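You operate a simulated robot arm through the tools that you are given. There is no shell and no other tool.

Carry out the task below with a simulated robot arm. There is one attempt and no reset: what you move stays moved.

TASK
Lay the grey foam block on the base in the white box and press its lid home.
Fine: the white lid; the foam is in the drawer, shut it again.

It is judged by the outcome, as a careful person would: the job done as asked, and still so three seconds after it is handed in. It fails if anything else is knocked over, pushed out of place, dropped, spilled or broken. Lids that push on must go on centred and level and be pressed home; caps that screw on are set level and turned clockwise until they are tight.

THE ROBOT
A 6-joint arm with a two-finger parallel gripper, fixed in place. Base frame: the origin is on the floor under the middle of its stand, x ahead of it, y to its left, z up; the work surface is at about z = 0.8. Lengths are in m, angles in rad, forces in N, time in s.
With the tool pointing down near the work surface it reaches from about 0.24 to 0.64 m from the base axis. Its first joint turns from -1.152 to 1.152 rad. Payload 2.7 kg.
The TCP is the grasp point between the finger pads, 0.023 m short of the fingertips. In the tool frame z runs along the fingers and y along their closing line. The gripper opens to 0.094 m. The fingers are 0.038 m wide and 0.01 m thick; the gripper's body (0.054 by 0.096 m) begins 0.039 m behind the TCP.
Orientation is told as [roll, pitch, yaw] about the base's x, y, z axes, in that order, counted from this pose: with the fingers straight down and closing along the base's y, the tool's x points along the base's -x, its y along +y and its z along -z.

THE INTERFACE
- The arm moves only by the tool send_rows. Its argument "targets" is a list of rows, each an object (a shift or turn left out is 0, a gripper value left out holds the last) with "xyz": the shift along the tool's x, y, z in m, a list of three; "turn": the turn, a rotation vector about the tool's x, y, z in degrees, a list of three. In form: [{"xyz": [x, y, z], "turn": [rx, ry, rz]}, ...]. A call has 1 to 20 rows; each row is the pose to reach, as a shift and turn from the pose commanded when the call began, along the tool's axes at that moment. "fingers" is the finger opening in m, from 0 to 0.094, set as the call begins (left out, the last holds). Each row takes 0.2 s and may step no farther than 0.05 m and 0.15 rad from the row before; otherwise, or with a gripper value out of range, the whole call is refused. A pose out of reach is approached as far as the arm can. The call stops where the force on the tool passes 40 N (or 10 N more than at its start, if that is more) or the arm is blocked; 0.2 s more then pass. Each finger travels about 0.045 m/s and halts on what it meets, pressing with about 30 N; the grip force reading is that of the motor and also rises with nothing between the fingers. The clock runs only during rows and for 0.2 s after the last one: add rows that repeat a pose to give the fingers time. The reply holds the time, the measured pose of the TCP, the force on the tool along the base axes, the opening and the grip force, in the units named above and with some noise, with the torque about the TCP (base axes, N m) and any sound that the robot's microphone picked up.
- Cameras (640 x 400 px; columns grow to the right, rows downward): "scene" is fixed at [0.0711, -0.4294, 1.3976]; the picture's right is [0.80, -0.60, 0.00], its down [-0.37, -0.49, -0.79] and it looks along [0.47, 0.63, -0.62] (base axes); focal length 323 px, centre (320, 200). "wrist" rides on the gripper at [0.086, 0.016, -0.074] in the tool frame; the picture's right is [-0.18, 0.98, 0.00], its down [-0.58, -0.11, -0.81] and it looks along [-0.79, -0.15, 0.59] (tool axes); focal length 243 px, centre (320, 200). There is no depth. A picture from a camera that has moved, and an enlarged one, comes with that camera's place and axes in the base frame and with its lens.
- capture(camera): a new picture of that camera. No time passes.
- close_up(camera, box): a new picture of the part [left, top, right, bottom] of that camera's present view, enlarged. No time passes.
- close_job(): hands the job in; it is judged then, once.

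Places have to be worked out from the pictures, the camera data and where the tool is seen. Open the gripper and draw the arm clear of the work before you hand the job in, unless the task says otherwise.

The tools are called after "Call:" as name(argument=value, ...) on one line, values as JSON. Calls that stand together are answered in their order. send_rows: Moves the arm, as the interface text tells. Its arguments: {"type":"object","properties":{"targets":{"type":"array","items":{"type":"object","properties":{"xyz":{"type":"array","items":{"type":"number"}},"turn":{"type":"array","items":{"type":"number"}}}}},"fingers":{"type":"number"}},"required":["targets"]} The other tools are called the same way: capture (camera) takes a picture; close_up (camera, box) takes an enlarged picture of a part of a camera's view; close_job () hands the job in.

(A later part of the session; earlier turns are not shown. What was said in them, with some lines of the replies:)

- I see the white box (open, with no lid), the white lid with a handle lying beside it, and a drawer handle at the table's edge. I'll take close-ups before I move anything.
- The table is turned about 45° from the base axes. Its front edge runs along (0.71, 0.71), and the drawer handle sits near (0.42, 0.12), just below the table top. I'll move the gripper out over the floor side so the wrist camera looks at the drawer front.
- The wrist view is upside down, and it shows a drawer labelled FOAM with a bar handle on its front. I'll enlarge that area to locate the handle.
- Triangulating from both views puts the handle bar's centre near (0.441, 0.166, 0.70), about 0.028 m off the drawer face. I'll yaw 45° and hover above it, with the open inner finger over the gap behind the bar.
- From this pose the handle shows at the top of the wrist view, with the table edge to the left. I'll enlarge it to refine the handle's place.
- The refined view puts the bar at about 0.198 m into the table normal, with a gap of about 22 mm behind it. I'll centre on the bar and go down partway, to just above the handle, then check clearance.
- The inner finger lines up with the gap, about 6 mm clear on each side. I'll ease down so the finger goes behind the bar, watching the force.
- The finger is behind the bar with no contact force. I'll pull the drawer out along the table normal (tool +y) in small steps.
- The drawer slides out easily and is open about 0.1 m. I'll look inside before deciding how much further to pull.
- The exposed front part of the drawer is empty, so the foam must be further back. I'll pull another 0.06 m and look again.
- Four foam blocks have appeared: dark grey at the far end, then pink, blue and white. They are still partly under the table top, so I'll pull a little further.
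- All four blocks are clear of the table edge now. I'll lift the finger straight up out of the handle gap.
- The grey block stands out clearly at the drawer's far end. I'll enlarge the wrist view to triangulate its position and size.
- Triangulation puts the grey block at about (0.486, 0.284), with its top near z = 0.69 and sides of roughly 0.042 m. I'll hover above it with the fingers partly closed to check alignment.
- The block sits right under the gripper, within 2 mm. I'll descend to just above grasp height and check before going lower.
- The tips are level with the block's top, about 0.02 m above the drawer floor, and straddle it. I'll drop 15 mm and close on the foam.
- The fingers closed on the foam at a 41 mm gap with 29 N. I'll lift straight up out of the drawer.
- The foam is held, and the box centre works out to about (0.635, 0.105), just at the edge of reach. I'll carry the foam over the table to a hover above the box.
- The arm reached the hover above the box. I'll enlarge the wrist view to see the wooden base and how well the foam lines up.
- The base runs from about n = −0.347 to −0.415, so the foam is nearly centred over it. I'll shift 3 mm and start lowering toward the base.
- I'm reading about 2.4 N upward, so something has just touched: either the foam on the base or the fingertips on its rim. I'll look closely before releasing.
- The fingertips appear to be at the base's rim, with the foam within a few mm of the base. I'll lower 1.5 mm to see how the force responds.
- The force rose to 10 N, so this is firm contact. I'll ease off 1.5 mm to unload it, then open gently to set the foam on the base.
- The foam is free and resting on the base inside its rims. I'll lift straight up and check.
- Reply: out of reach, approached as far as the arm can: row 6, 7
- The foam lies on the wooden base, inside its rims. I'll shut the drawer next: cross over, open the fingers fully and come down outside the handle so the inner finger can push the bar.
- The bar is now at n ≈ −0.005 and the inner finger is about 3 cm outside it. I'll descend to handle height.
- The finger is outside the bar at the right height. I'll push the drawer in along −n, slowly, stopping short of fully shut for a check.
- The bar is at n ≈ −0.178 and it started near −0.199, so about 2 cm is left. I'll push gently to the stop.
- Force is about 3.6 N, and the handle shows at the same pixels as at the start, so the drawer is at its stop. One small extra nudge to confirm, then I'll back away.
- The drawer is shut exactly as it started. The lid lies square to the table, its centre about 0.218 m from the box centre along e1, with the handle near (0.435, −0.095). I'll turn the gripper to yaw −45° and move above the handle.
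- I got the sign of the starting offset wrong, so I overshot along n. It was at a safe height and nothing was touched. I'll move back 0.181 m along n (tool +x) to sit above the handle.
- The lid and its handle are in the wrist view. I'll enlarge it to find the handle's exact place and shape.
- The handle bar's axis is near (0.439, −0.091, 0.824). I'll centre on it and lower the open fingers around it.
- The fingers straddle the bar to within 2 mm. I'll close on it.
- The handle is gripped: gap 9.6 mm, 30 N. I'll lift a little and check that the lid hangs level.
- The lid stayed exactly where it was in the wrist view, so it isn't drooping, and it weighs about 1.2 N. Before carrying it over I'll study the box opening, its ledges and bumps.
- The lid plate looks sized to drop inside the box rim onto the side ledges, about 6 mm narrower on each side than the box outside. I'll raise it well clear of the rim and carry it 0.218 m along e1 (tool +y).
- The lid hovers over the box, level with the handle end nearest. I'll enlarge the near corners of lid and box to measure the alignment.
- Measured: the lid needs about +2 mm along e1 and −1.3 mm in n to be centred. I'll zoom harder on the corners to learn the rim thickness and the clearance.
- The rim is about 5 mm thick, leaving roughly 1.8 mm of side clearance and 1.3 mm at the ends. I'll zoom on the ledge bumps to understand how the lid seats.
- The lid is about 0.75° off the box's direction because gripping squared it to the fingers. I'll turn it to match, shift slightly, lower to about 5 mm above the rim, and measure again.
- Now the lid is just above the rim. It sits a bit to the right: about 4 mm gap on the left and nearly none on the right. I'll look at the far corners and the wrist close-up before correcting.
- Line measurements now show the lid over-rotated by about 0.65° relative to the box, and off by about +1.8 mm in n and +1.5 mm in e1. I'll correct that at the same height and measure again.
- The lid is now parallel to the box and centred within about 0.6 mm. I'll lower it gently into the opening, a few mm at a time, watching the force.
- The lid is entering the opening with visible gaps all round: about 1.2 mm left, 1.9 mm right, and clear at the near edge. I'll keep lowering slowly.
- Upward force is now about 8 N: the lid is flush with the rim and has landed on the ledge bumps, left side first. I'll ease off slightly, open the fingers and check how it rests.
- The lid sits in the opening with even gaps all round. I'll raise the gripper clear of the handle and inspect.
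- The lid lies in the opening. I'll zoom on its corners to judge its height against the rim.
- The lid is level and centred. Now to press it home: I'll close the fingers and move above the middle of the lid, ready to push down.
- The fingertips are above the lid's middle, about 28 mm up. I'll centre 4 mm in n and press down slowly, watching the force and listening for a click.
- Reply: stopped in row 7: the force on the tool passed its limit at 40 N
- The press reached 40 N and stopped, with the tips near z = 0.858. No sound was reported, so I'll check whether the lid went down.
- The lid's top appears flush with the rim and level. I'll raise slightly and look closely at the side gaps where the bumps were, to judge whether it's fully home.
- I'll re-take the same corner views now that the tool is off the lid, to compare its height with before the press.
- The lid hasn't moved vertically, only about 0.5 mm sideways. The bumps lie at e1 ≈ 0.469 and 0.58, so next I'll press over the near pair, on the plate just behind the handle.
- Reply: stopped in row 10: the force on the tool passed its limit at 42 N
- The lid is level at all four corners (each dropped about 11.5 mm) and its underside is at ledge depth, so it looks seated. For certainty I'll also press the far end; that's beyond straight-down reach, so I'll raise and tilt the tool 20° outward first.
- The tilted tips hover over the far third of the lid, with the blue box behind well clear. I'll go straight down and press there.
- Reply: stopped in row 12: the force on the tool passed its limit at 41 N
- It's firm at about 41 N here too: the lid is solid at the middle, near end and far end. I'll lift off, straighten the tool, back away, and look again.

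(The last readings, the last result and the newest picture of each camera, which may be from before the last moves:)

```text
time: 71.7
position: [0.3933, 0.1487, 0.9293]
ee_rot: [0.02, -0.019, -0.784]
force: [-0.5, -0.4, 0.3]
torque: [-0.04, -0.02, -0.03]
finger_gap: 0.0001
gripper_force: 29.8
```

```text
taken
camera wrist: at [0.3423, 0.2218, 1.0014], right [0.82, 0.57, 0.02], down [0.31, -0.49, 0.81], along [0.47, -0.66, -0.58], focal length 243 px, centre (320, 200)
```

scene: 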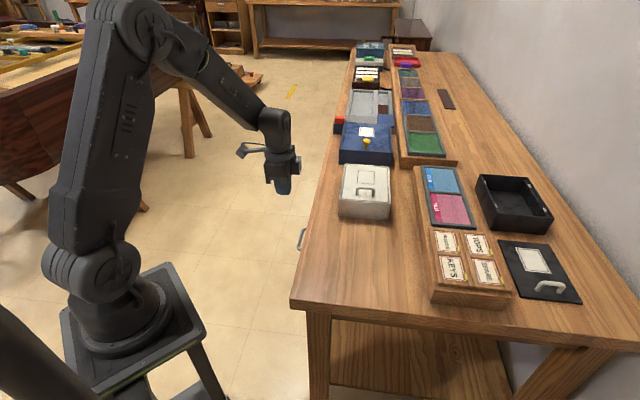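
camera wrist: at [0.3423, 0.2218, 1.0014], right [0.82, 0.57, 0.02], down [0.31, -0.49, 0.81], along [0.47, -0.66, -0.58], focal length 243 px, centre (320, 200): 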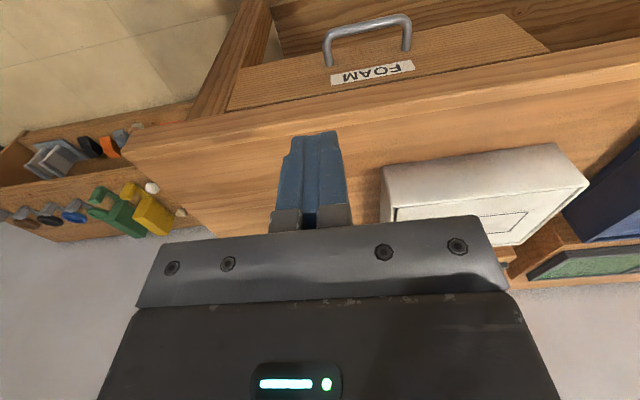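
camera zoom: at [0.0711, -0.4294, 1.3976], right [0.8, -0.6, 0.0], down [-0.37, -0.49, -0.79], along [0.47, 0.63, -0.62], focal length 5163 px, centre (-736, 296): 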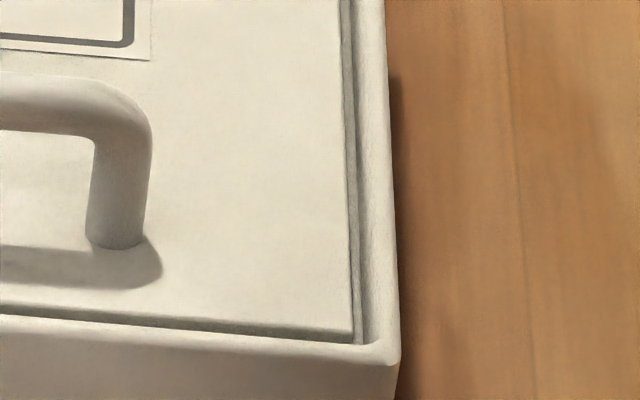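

I'll check all four corners and the overall lid once more with the tool out of the way.

Call:
close_up(camera="scene", box=[340, 190, 360, 204])

Call:
close_up(camera="scene", box=[376, 194, 396, 208])

Call:
close_up(camera="scene", box=[340, 157, 360, 171])

Call:
close_up(camera="scene", box=[374, 158, 394, 172])

Call:
close_up(camera="wrist", box=[370, 130, 600, 260])

```text
16.00 times, centred on (350, 197) of scene
camera zoom: at [0.0711, -0.4294, 1.3976], right [0.8, -0.6, 0.0], down [-0.37, -0.49, -0.79], along [0.47, 0.63, -0.62], focal length 5163 px, centre (-160, 248)
```

zoom: 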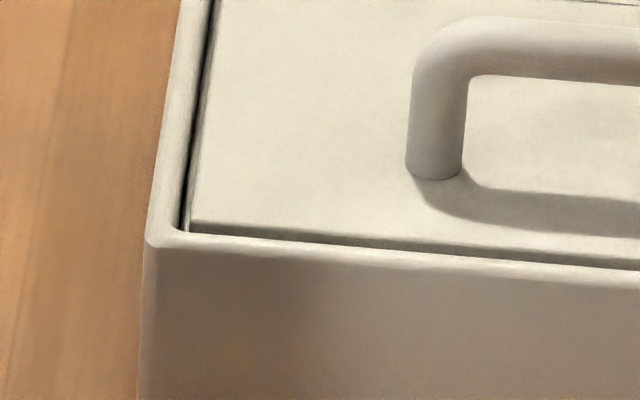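

```text
16.00 times, centred on (386, 201) of scene
camera zoom: at [0.0711, -0.4294, 1.3976], right [0.8, -0.6, 0.0], down [-0.37, -0.49, -0.79], along [0.47, 0.63, -0.62], focal length 5163 px, centre (-736, 184)
```

zoom: 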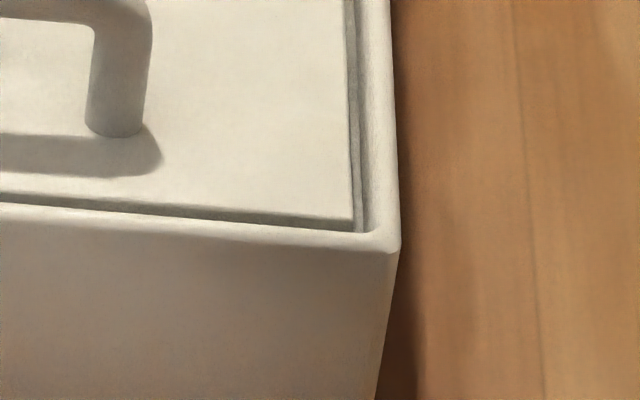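

```text
16.00 times, centred on (350, 164) of scene
camera zoom: at [0.0711, -0.4294, 1.3976], right [0.8, -0.6, 0.0], down [-0.37, -0.49, -0.79], along [0.47, 0.63, -0.62], focal length 5163 px, centre (-160, 776)
```

zoom: 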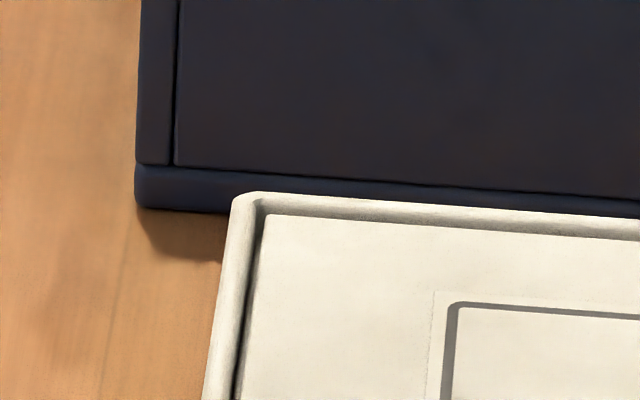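

```text
16.00 times, centred on (384, 165) of scene
camera zoom: at [0.0711, -0.4294, 1.3976], right [0.8, -0.6, 0.0], down [-0.37, -0.49, -0.79], along [0.47, 0.63, -0.62], focal length 5163 px, centre (-704, 760)
```

zoom: 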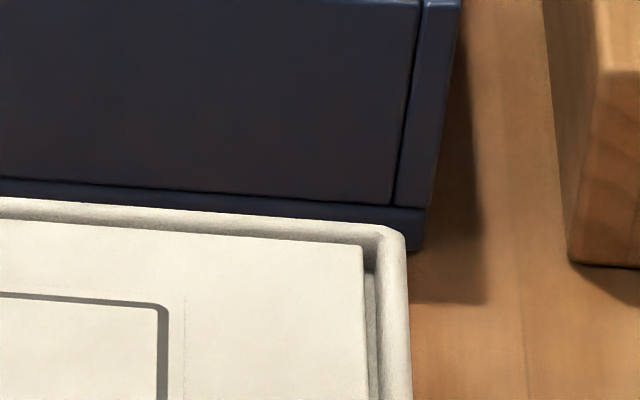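

```text
2.78 times, centred on (485, 195) of wrist
camera zoom: at [0.3423, 0.2218, 1.0014], right [0.82, 0.57, 0.02], down [0.31, -0.49, 0.81], along [0.47, -0.66, -0.58], focal length 675 px, centre (-139, 214)
```

zoom: 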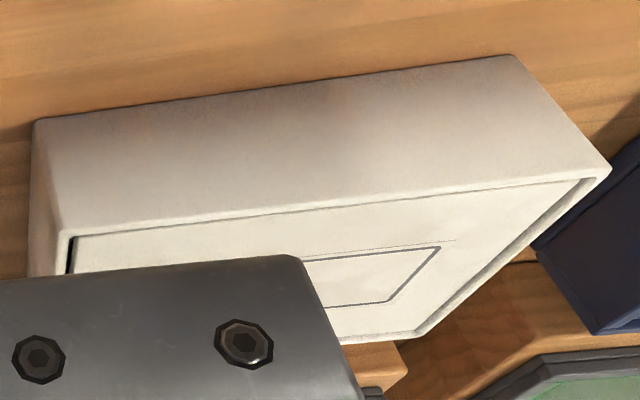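

The box and lid together shifted about 1 mm from the tilted press, and the lid is still inside the rim. I'll straighten the tool and give one final, gentler straight-down press at the middle so both ends are fully down.

Call:
send_rows(targets=[{"xyz": [-0.03, 0.02, -0.015], "turn": [1.6, 0, 0]}, {"xyz": [-0.06, 0.04, -0.02], "turn": [1.6, 0, 0]}, {"xyz": [-0.095, 0.06, -0.02], "turn": [1.6, 0, 0]}, {"xyz": [-0.13, 0.08, -0.02], "turn": [1.6, 0, 0]}, {"xyz": [-0.165, 0.105, -0.02], "turn": [1.6, 0, 0]}, {"xyz": [-0.202, 0.134, -0.01], "turn": [1.6, 0, 0]}, {"xyz": [-0.202, 0.134, 0.015], "turn": [1.6, 0, 0]}, {"xyz": [-0.202, 0.134, 0.025], "turn": [1.6, 0, 0]}, {"xyz": [-0.202, 0.134, 0.025], "turn": [1.6, 0, 0]}])

Call:
close_up(camera="scene", box=[330, 145, 410, 225])

```text
time: 73.7
position: [0.6353, 0.1018, 0.9071]
ee_rot: [-0.008, -0.016, -0.783]
force: [-0.5, 0.7, -0.7]
torque: [0.01, 0.01, 0.01]
finger_gap: 0.0
gripper_force: 30.0
```

```text
5.00 times, centred on (370, 185) of scene
camera zoom: at [0.0711, -0.4294, 1.3976], right [0.8, -0.6, 0.0], down [-0.37, -0.49, -0.79], along [0.47, 0.63, -0.62], focal length 1613 px, centre (70, 275)
```

zoom: 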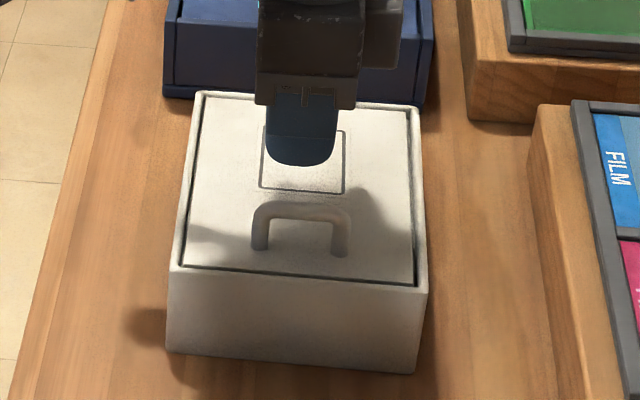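

The tips are over the lid's middle, 26 mm above it. I'll press down in 1 mm steps and hold.

Call:
send_rows(targets=[{"xyz": [0.0015, 0, 0.014]}, {"xyz": [0.0015, 0, 0.022]}, {"xyz": [0.0015, 0, 0.025]}, {"xyz": [0.0015, 0, 0.027]}, {"xyz": [0.0015, 0, 0.028]}, {"xyz": [0.0015, 0, 0.029]}, {"xyz": [0.0015, 0, 0.03]}, {"xyz": [0.0015, 0, 0.03]}, {"xyz": [0.0015, 0, 0.03]}])

```text
time: 75.7
position: [0.635, 0.1036, 0.8816]
ee_rot: [-0.004, -0.019, -0.783]
force: [-5.2, -8.3, 28.6]
torque: [0.19, 0.55, 0.22]
finger_gap: 0.0
gripper_force: 29.8
```

Steady at about 29 N with the tip at z ≈ 0.8586, firm and not sinking. I'll add slightly more, hold briefly, then release straight up.

Call:
send_rows(targets=[{"xyz": [0, 0, 0.0008]}, {"xyz": [0, 0, 0.0008]}, {"xyz": [0, 0, 0.0008]}])

Call:
close_up(camera="scene", box=[340, 190, 360, 204])

Call:
close_up(camera="wrist", box=[60, 0, 300, 150])

```text
time: 76.5
position: [0.6355, 0.1034, 0.8829]
ee_rot: [-0.004, -0.022, -0.784]
force: [-8.6, -8.4, 32.0]
torque: [0.25, 0.62, 0.16]
finger_gap: 0.0
gripper_force: 29.6
```

```text
16.00 times, centred on (350, 197) of scene
camera zoom: at [0.0703, -0.4297, 1.3975], right [0.8, -0.6, 0.0], down [-0.37, -0.49, -0.79], along [0.47, 0.63, -0.62], focal length 5163 px, centre (-160, 248)
```

zoom: 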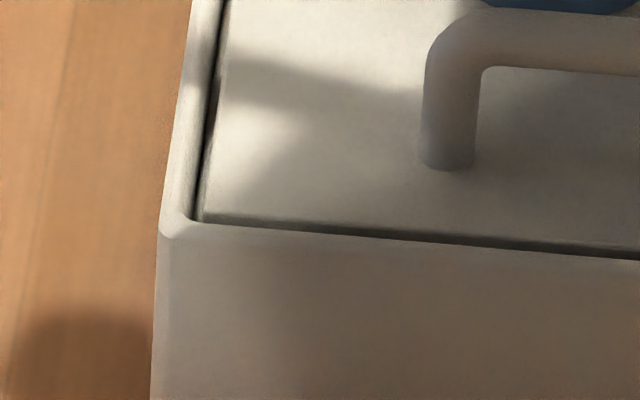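

```text
2.67 times, centred on (180, 75) of wrist
camera zoom: at [0.5849, 0.1774, 0.9535], right [0.82, 0.57, 0.0], down [0.32, -0.47, 0.82], along [0.46, -0.67, -0.57], focal length 647 px, centre (693, 533)
```

zoom: 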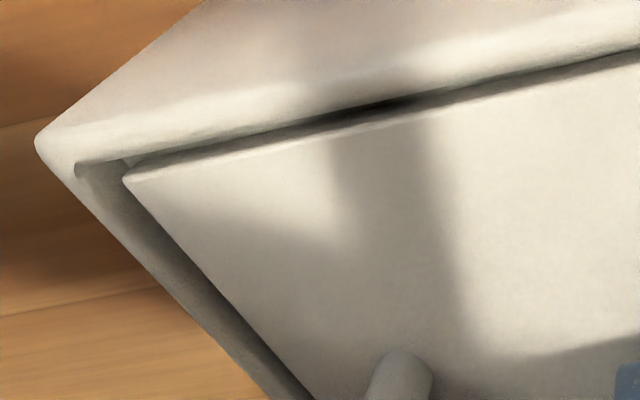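

It holds firm at 32 N; the apparent image shift is the scene camera flexing slightly under load. I'll lift straight off, retreat over the floor side and open the gripper.

Call:
send_rows(targets=[{"xyz": [0, 0, -0.005]}, {"xyz": [0, 0, -0.02]}, {"xyz": [0, 0, -0.05]}, {"xyz": [0, 0, -0.08]}, {"xyz": [0.03, -0.02, -0.1]}, {"xyz": [0.07, -0.04, -0.11]}, {"xyz": [0.11, -0.06, -0.12]}, {"xyz": [0.15, -0.08, -0.13]}, {"xyz": [0.19, -0.1, -0.14]}, {"xyz": [0.23, -0.12, -0.14]}])

Call:
send_rows(fingers=0.08, targets=[{"xyz": [0.02, -0.01, 0]}, {"xyz": [0.04, -0.02, 0]}, {"xyz": [0.04, -0.02, 0]}, {"xyz": [0.04, -0.02, 0]}, {"xyz": [0.04, -0.02, 0]}])

Call:
capture(camera="scene")

Call:
close_up(camera="scene", box=[330, 150, 405, 225])

Call:
close_up(camera="scene", box=[340, 190, 360, 204])

Call:
close_up(camera="scene", box=[376, 194, 396, 208])

```text
time: 78.7
position: [0.3815, 0.1812, 1.0112]
ee_rot: [-0.009, -0.018, -0.786]
force: [0.4, 0.1, 0.0]
torque: [0.01, 0.02, 0.01]
finger_gap: 0.0002
gripper_force: 29.6
out of reach, approached as far as the arm can: row 4, 5
```

```text
time: 79.9
position: [0.3407, 0.1966, 1.0132]
ee_rot: [-0.008, -0.016, -0.782]
force: [0.0, 0.0, 0.4]
torque: [-0.01, -0.03, -0.03]
finger_gap: 0.0798
gripper_force: 0.0
```

```text
taken
```

scene: 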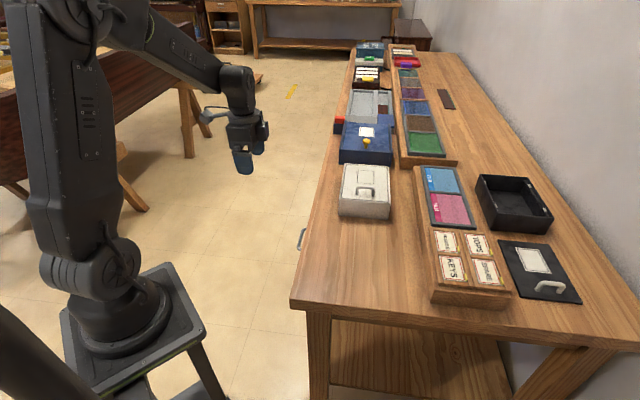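

```text
5.33 times, centred on (368, 188) of scene
camera zoom: at [0.0711, -0.4294, 1.3976], right [0.8, -0.6, 0.0], down [-0.37, -0.49, -0.79], along [0.47, 0.63, -0.62], focal length 1721 px, centre (67, 267)
```

zoom: 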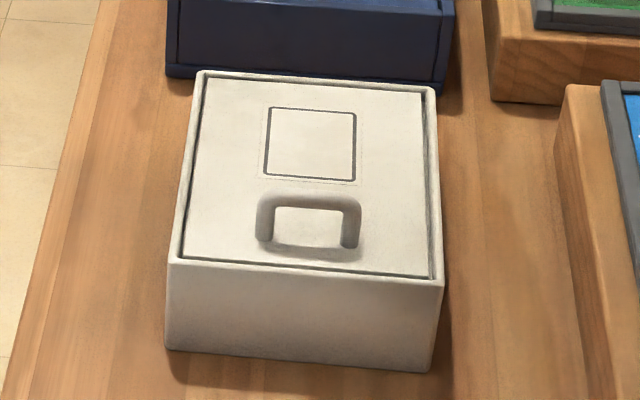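

```text
16.00 times, centred on (350, 197) of scene
camera zoom: at [0.0711, -0.4294, 1.3976], right [0.8, -0.6, 0.0], down [-0.37, -0.49, -0.79], along [0.47, 0.63, -0.62], focal length 5163 px, centre (-160, 248)
```

zoom: 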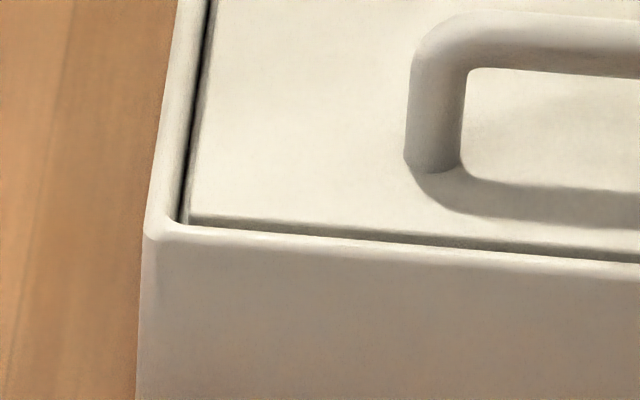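

```text
16.00 times, centred on (386, 201) of scene
camera zoom: at [0.0711, -0.4294, 1.3976], right [0.8, -0.6, 0.0], down [-0.37, -0.49, -0.79], along [0.47, 0.63, -0.62], focal length 5163 px, centre (-736, 184)
```

zoom: 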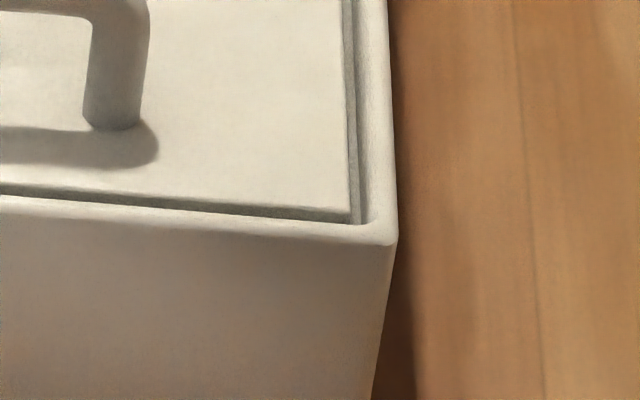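

The lid is flush and level, the drawer is shut, and nothing else has moved. The open black box seems built the same way, so I'll zoom in on it to understand how the pads seat a lid.

Call:
close_up(camera="scene", box=[470, 170, 560, 240])

Call:
close_up(camera="scene", box=[490, 195, 530, 220])

Call:
close_up(camera="scene", box=[525, 195, 565, 220])

Call:
close_up(camera="scene", box=[500, 235, 590, 310])

```text
5.71 times, centred on (515, 205) of scene
camera zoom: at [0.0711, -0.4294, 1.3976], right [0.8, -0.6, 0.0], down [-0.37, -0.49, -0.79], along [0.47, 0.63, -0.62], focal length 1844 px, centre (-794, 171)
```

zoom: 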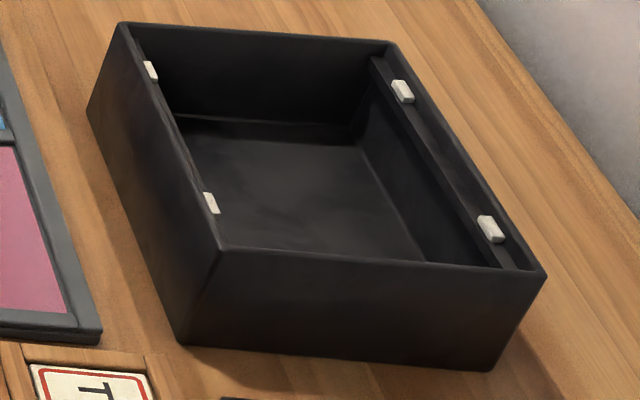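

```text
16.00 times, centred on (510, 208) of scene
camera zoom: at [0.0711, -0.4294, 1.3976], right [0.8, -0.6, 0.0], down [-0.37, -0.49, -0.79], along [0.47, 0.63, -0.62], focal length 5163 px, centre (-2720, 80)
```

zoom: 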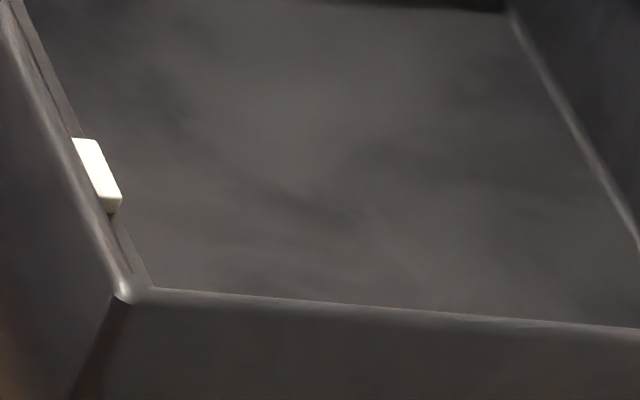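

```text
16.00 times, centred on (545, 208) of scene
camera zoom: at [0.0711, -0.4294, 1.3976], right [0.8, -0.6, 0.0], down [-0.37, -0.49, -0.79], along [0.47, 0.63, -0.62], focal length 5163 px, centre (-3280, 80)
```

zoom: 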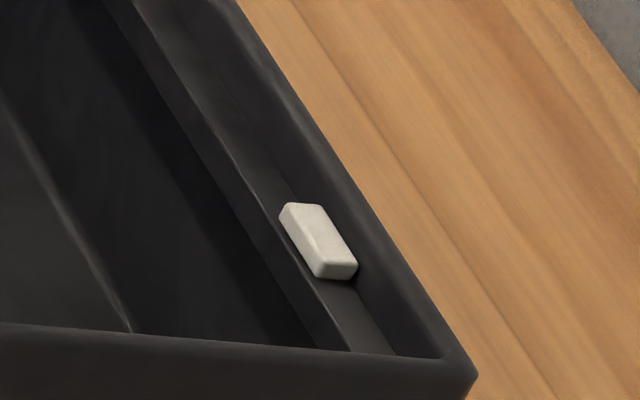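

```text
5.33 times, centred on (545, 272) of scene
camera zoom: at [0.0711, -0.4294, 1.3976], right [0.8, -0.6, 0.0], down [-0.37, -0.49, -0.79], along [0.47, 0.63, -0.62], focal length 1721 px, centre (-880, -187)
```

zoom: 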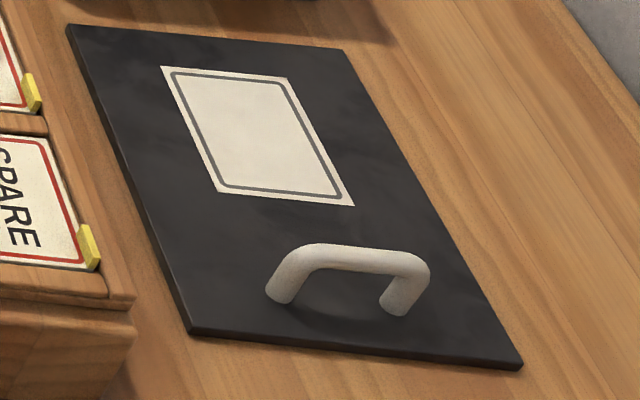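

The black box shows 3 mm pads sitting on a ledge about 7 mm deep. To tell whether my lid is fully down or perched on such pads, I'll bring the wrist camera low beside the box for a grazing view across its rim.

Call:
send_rows(targets=[{"xyz": [-0.015, -0.02, 0.02]}, {"xyz": [-0.03, -0.04, 0.05]}, {"xyz": [-0.045, -0.06, 0.08]}, {"xyz": [-0.06, -0.08, 0.11]}, {"xyz": [-0.075, -0.1, 0.14]}, {"xyz": [-0.09, -0.112, 0.165]}, {"xyz": [-0.09, -0.112, 0.177]}, {"xyz": [-0.09, -0.112, 0.177]}])

Call:
capture(camera="wrist")

Call:
capture(camera="scene")

```text
time: 81.7
position: [0.3272, 0.0525, 0.8391]
ee_rot: [-0.01, -0.017, -0.783]
force: [0.5, -0.2, 0.4]
torque: [0.02, -0.04, 0.01]
finger_gap: 0.08
gripper_force: 0.0
```

```text
taken
camera wrist: at [0.2786, 0.1264, 0.9113], right [0.82, 0.57, -0.01], down [0.33, -0.47, 0.82], along [0.46, -0.67, -0.58], focal length 243 px, centre (320, 200)
```

wrist: 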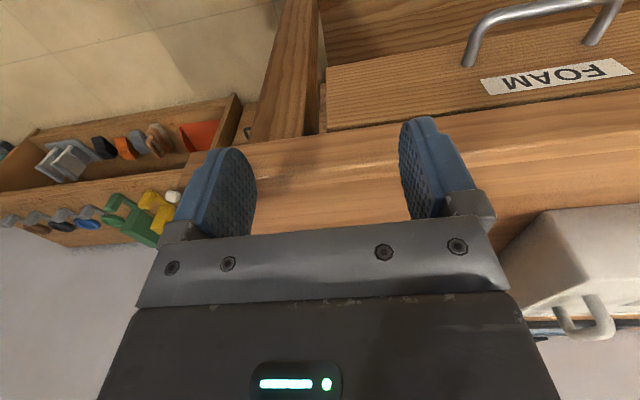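

```text
taken
```

scene: 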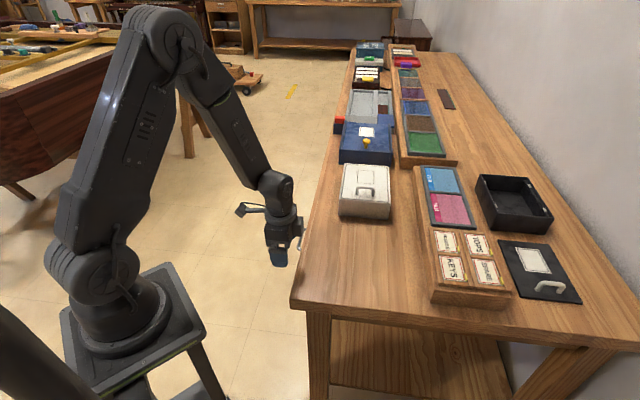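

The box shows at the right edge of the wrist view, upside down and at a grazing angle. I'll enlarge it.

Call:
close_up(camera="wrist", box=[500, 200, 640, 350])

Call:
close_up(camera="wrist", box=[520, 280, 600, 330])

Call:
close_up(camera="wrist", box=[580, 275, 640, 320])

```text
2.67 times, centred on (570, 275) of wrist
camera zoom: at [0.2786, 0.1264, 0.9113], right [0.82, 0.57, -0.01], down [0.33, -0.47, 0.82], along [0.46, -0.67, -0.58], focal length 647 px, centre (-347, 0)
```

zoom: 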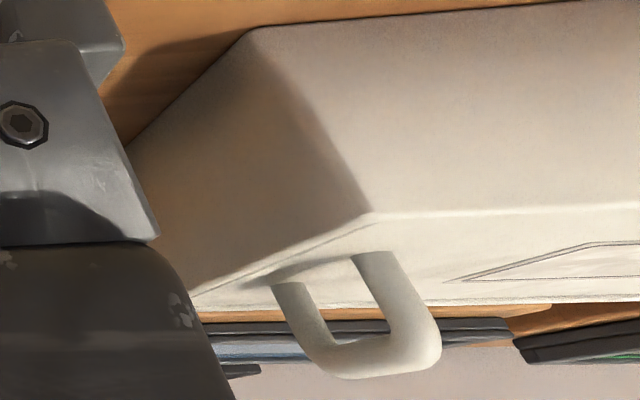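

```text
8.00 times, centred on (560, 305) of wrist
camera zoom: at [0.2786, 0.1264, 0.9113], right [0.82, 0.57, -0.01], down [0.33, -0.47, 0.82], along [0.46, -0.67, -0.58], focal length 1941 px, centre (-1600, -640)
```

zoom: 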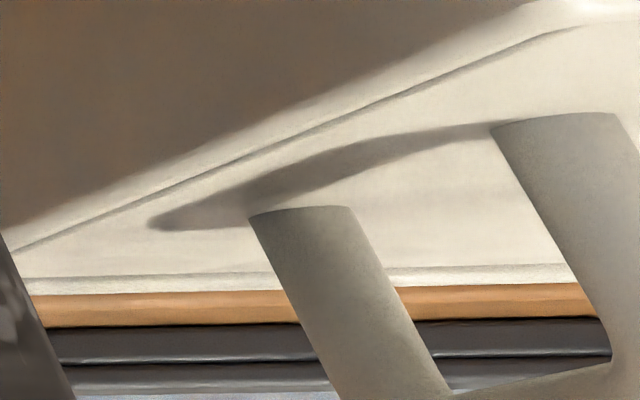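

```text
8.89 times, centred on (610, 298) of wrist
camera zoom: at [0.2786, 0.1264, 0.9113], right [0.82, 0.57, -0.01], down [0.33, -0.47, 0.82], along [0.46, -0.67, -0.58], focal length 2157 px, centre (-2258, -667)
```

zoom: 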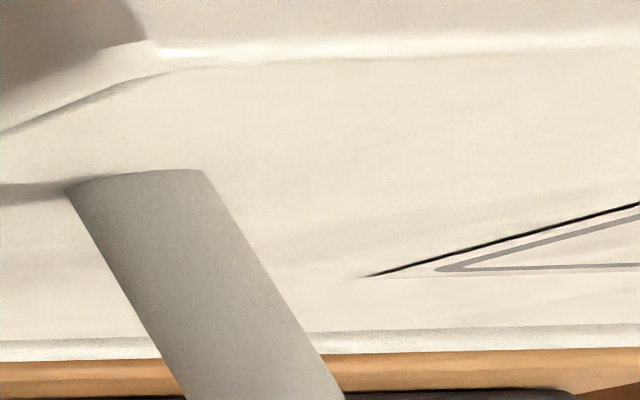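

The grazing view shows no lid edge standing above the rim on the near side, and a strip of the far rim visible beyond the lid, so the lid is about level with or just below the rim. I'll zoom in more to be sure.

Call:
close_up(camera="wrist", box=[520, 305, 560, 330])

Call:
close_up(camera="wrist", box=[570, 275, 610, 300])

Call:
close_up(camera="wrist", box=[605, 270, 640, 320])

```text
16.00 times, centred on (540, 318) of wrist
camera zoom: at [0.2786, 0.1264, 0.9113], right [0.82, 0.57, -0.01], down [0.33, -0.47, 0.82], along [0.46, -0.67, -0.58], focal length 3882 px, centre (-3200, -1680)
```

zoom: 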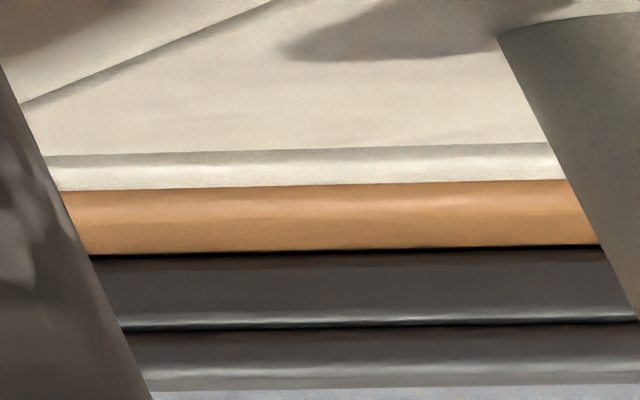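

```text
16.00 times, centred on (590, 288) of wrist
camera zoom: at [0.2786, 0.1264, 0.9113], right [0.82, 0.57, -0.01], down [0.33, -0.47, 0.82], along [0.46, -0.67, -0.58], focal length 3882 px, centre (-4000, -1200)
```

zoom: 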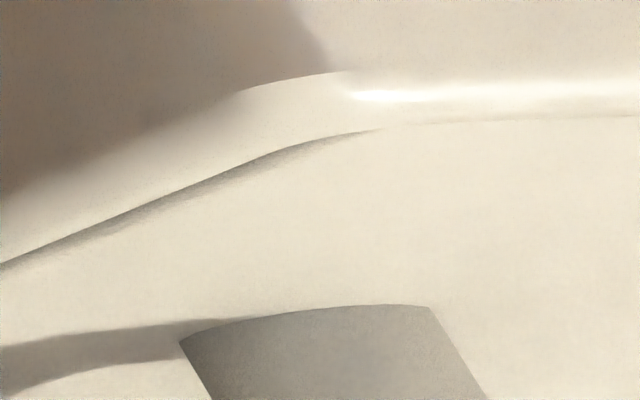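

```text
8.00 times, centred on (622, 295) of wrist
camera zoom: at [0.2786, 0.1264, 0.9113], right [0.82, 0.57, -0.01], down [0.33, -0.47, 0.82], along [0.46, -0.67, -0.58], focal length 1941 px, centre (-2100, -560)
```

zoom: 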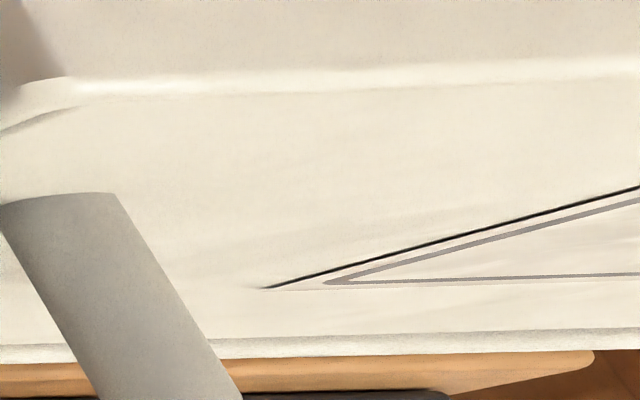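

The far rim strip is uniform along the lid, which sits about 0.8 mm below the rim. That matches a 6 mm lid resting on the 7 mm-deep ledge, so it is level and home. I'll raise the open gripper well clear and take a last look.

Call:
send_rows(targets=[{"xyz": [0.01, 0, -0.03]}, {"xyz": [0.02, 0, -0.065]}, {"xyz": [0.04, 0, -0.1]}, {"xyz": [0.06, 0.0, -0.135]}, {"xyz": [0.08, 0.0, -0.17]}, {"xyz": [0.09, 0.0, -0.2]}, {"xyz": [0.09, 0.0, -0.22]}, {"xyz": [0.09, 0.0, -0.22]}])

Call:
capture(camera="scene")

Call:
close_up(camera="scene", box=[290, 150, 410, 260])

```text
time: 83.5
position: [0.2656, 0.1181, 1.0571]
ee_rot: [-0.009, -0.016, -0.783]
force: [-1.2, 0.6, 1.2]
torque: [-0.01, -0.02, -0.01]
finger_gap: 0.0798
gripper_force: 0.0
```

```text
taken
```

scene: 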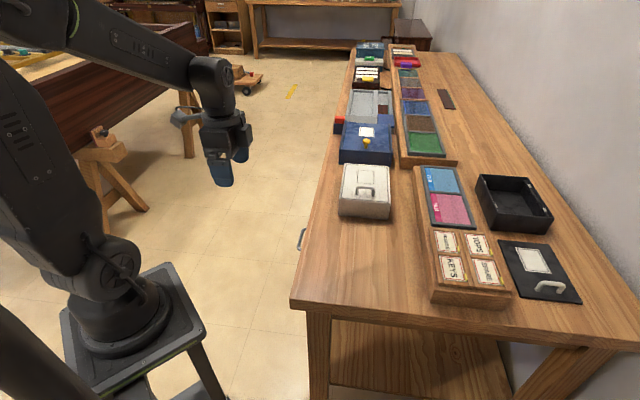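

```text
3.64 times, centred on (350, 205) of scene
camera zoom: at [0.0711, -0.4294, 1.3976], right [0.8, -0.6, 0.0], down [-0.37, -0.49, -0.79], along [0.47, 0.63, -0.62], focal length 1173 px, centre (211, 182)
```

zoom: 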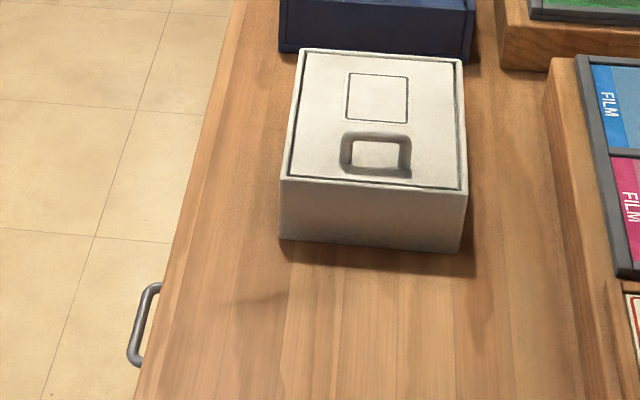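

The foam is on the base inside the white box, the white lid is centred, level and pressed down, and the drawer is shut. The other items look undisturbed, and the open gripper is clear, so I'm handing the job in.

Call:
close_job()

```text
The job is handed in.
```

I laid the grey foam on the wooden base in the white box, put the white lid on, and shut the drawer. The job is handed in, but I couldn't fully confirm that the lid is home.

- **Foam:** it rests on the base inside its rims. The base moved about 3 mm when I let go of the foam.
- **Lid:** it is level and sits about 0.8 mm below the rim, which fits it resting on the inner ledge. I pressed it at the middle and both ends to about 40 N and it didn't move. There was no click, and I didn't tug it to see whether it holds.
- **Drawer:** it is back against its stop, with the handle where it started. The other foam blocks weren't touched.
- **Box position:** pressing slid the white box a few millimetres along the table, about 4 mm at most. I saw nothing else moved or knocked over.

The gripper is open and the arm is clear of the table.
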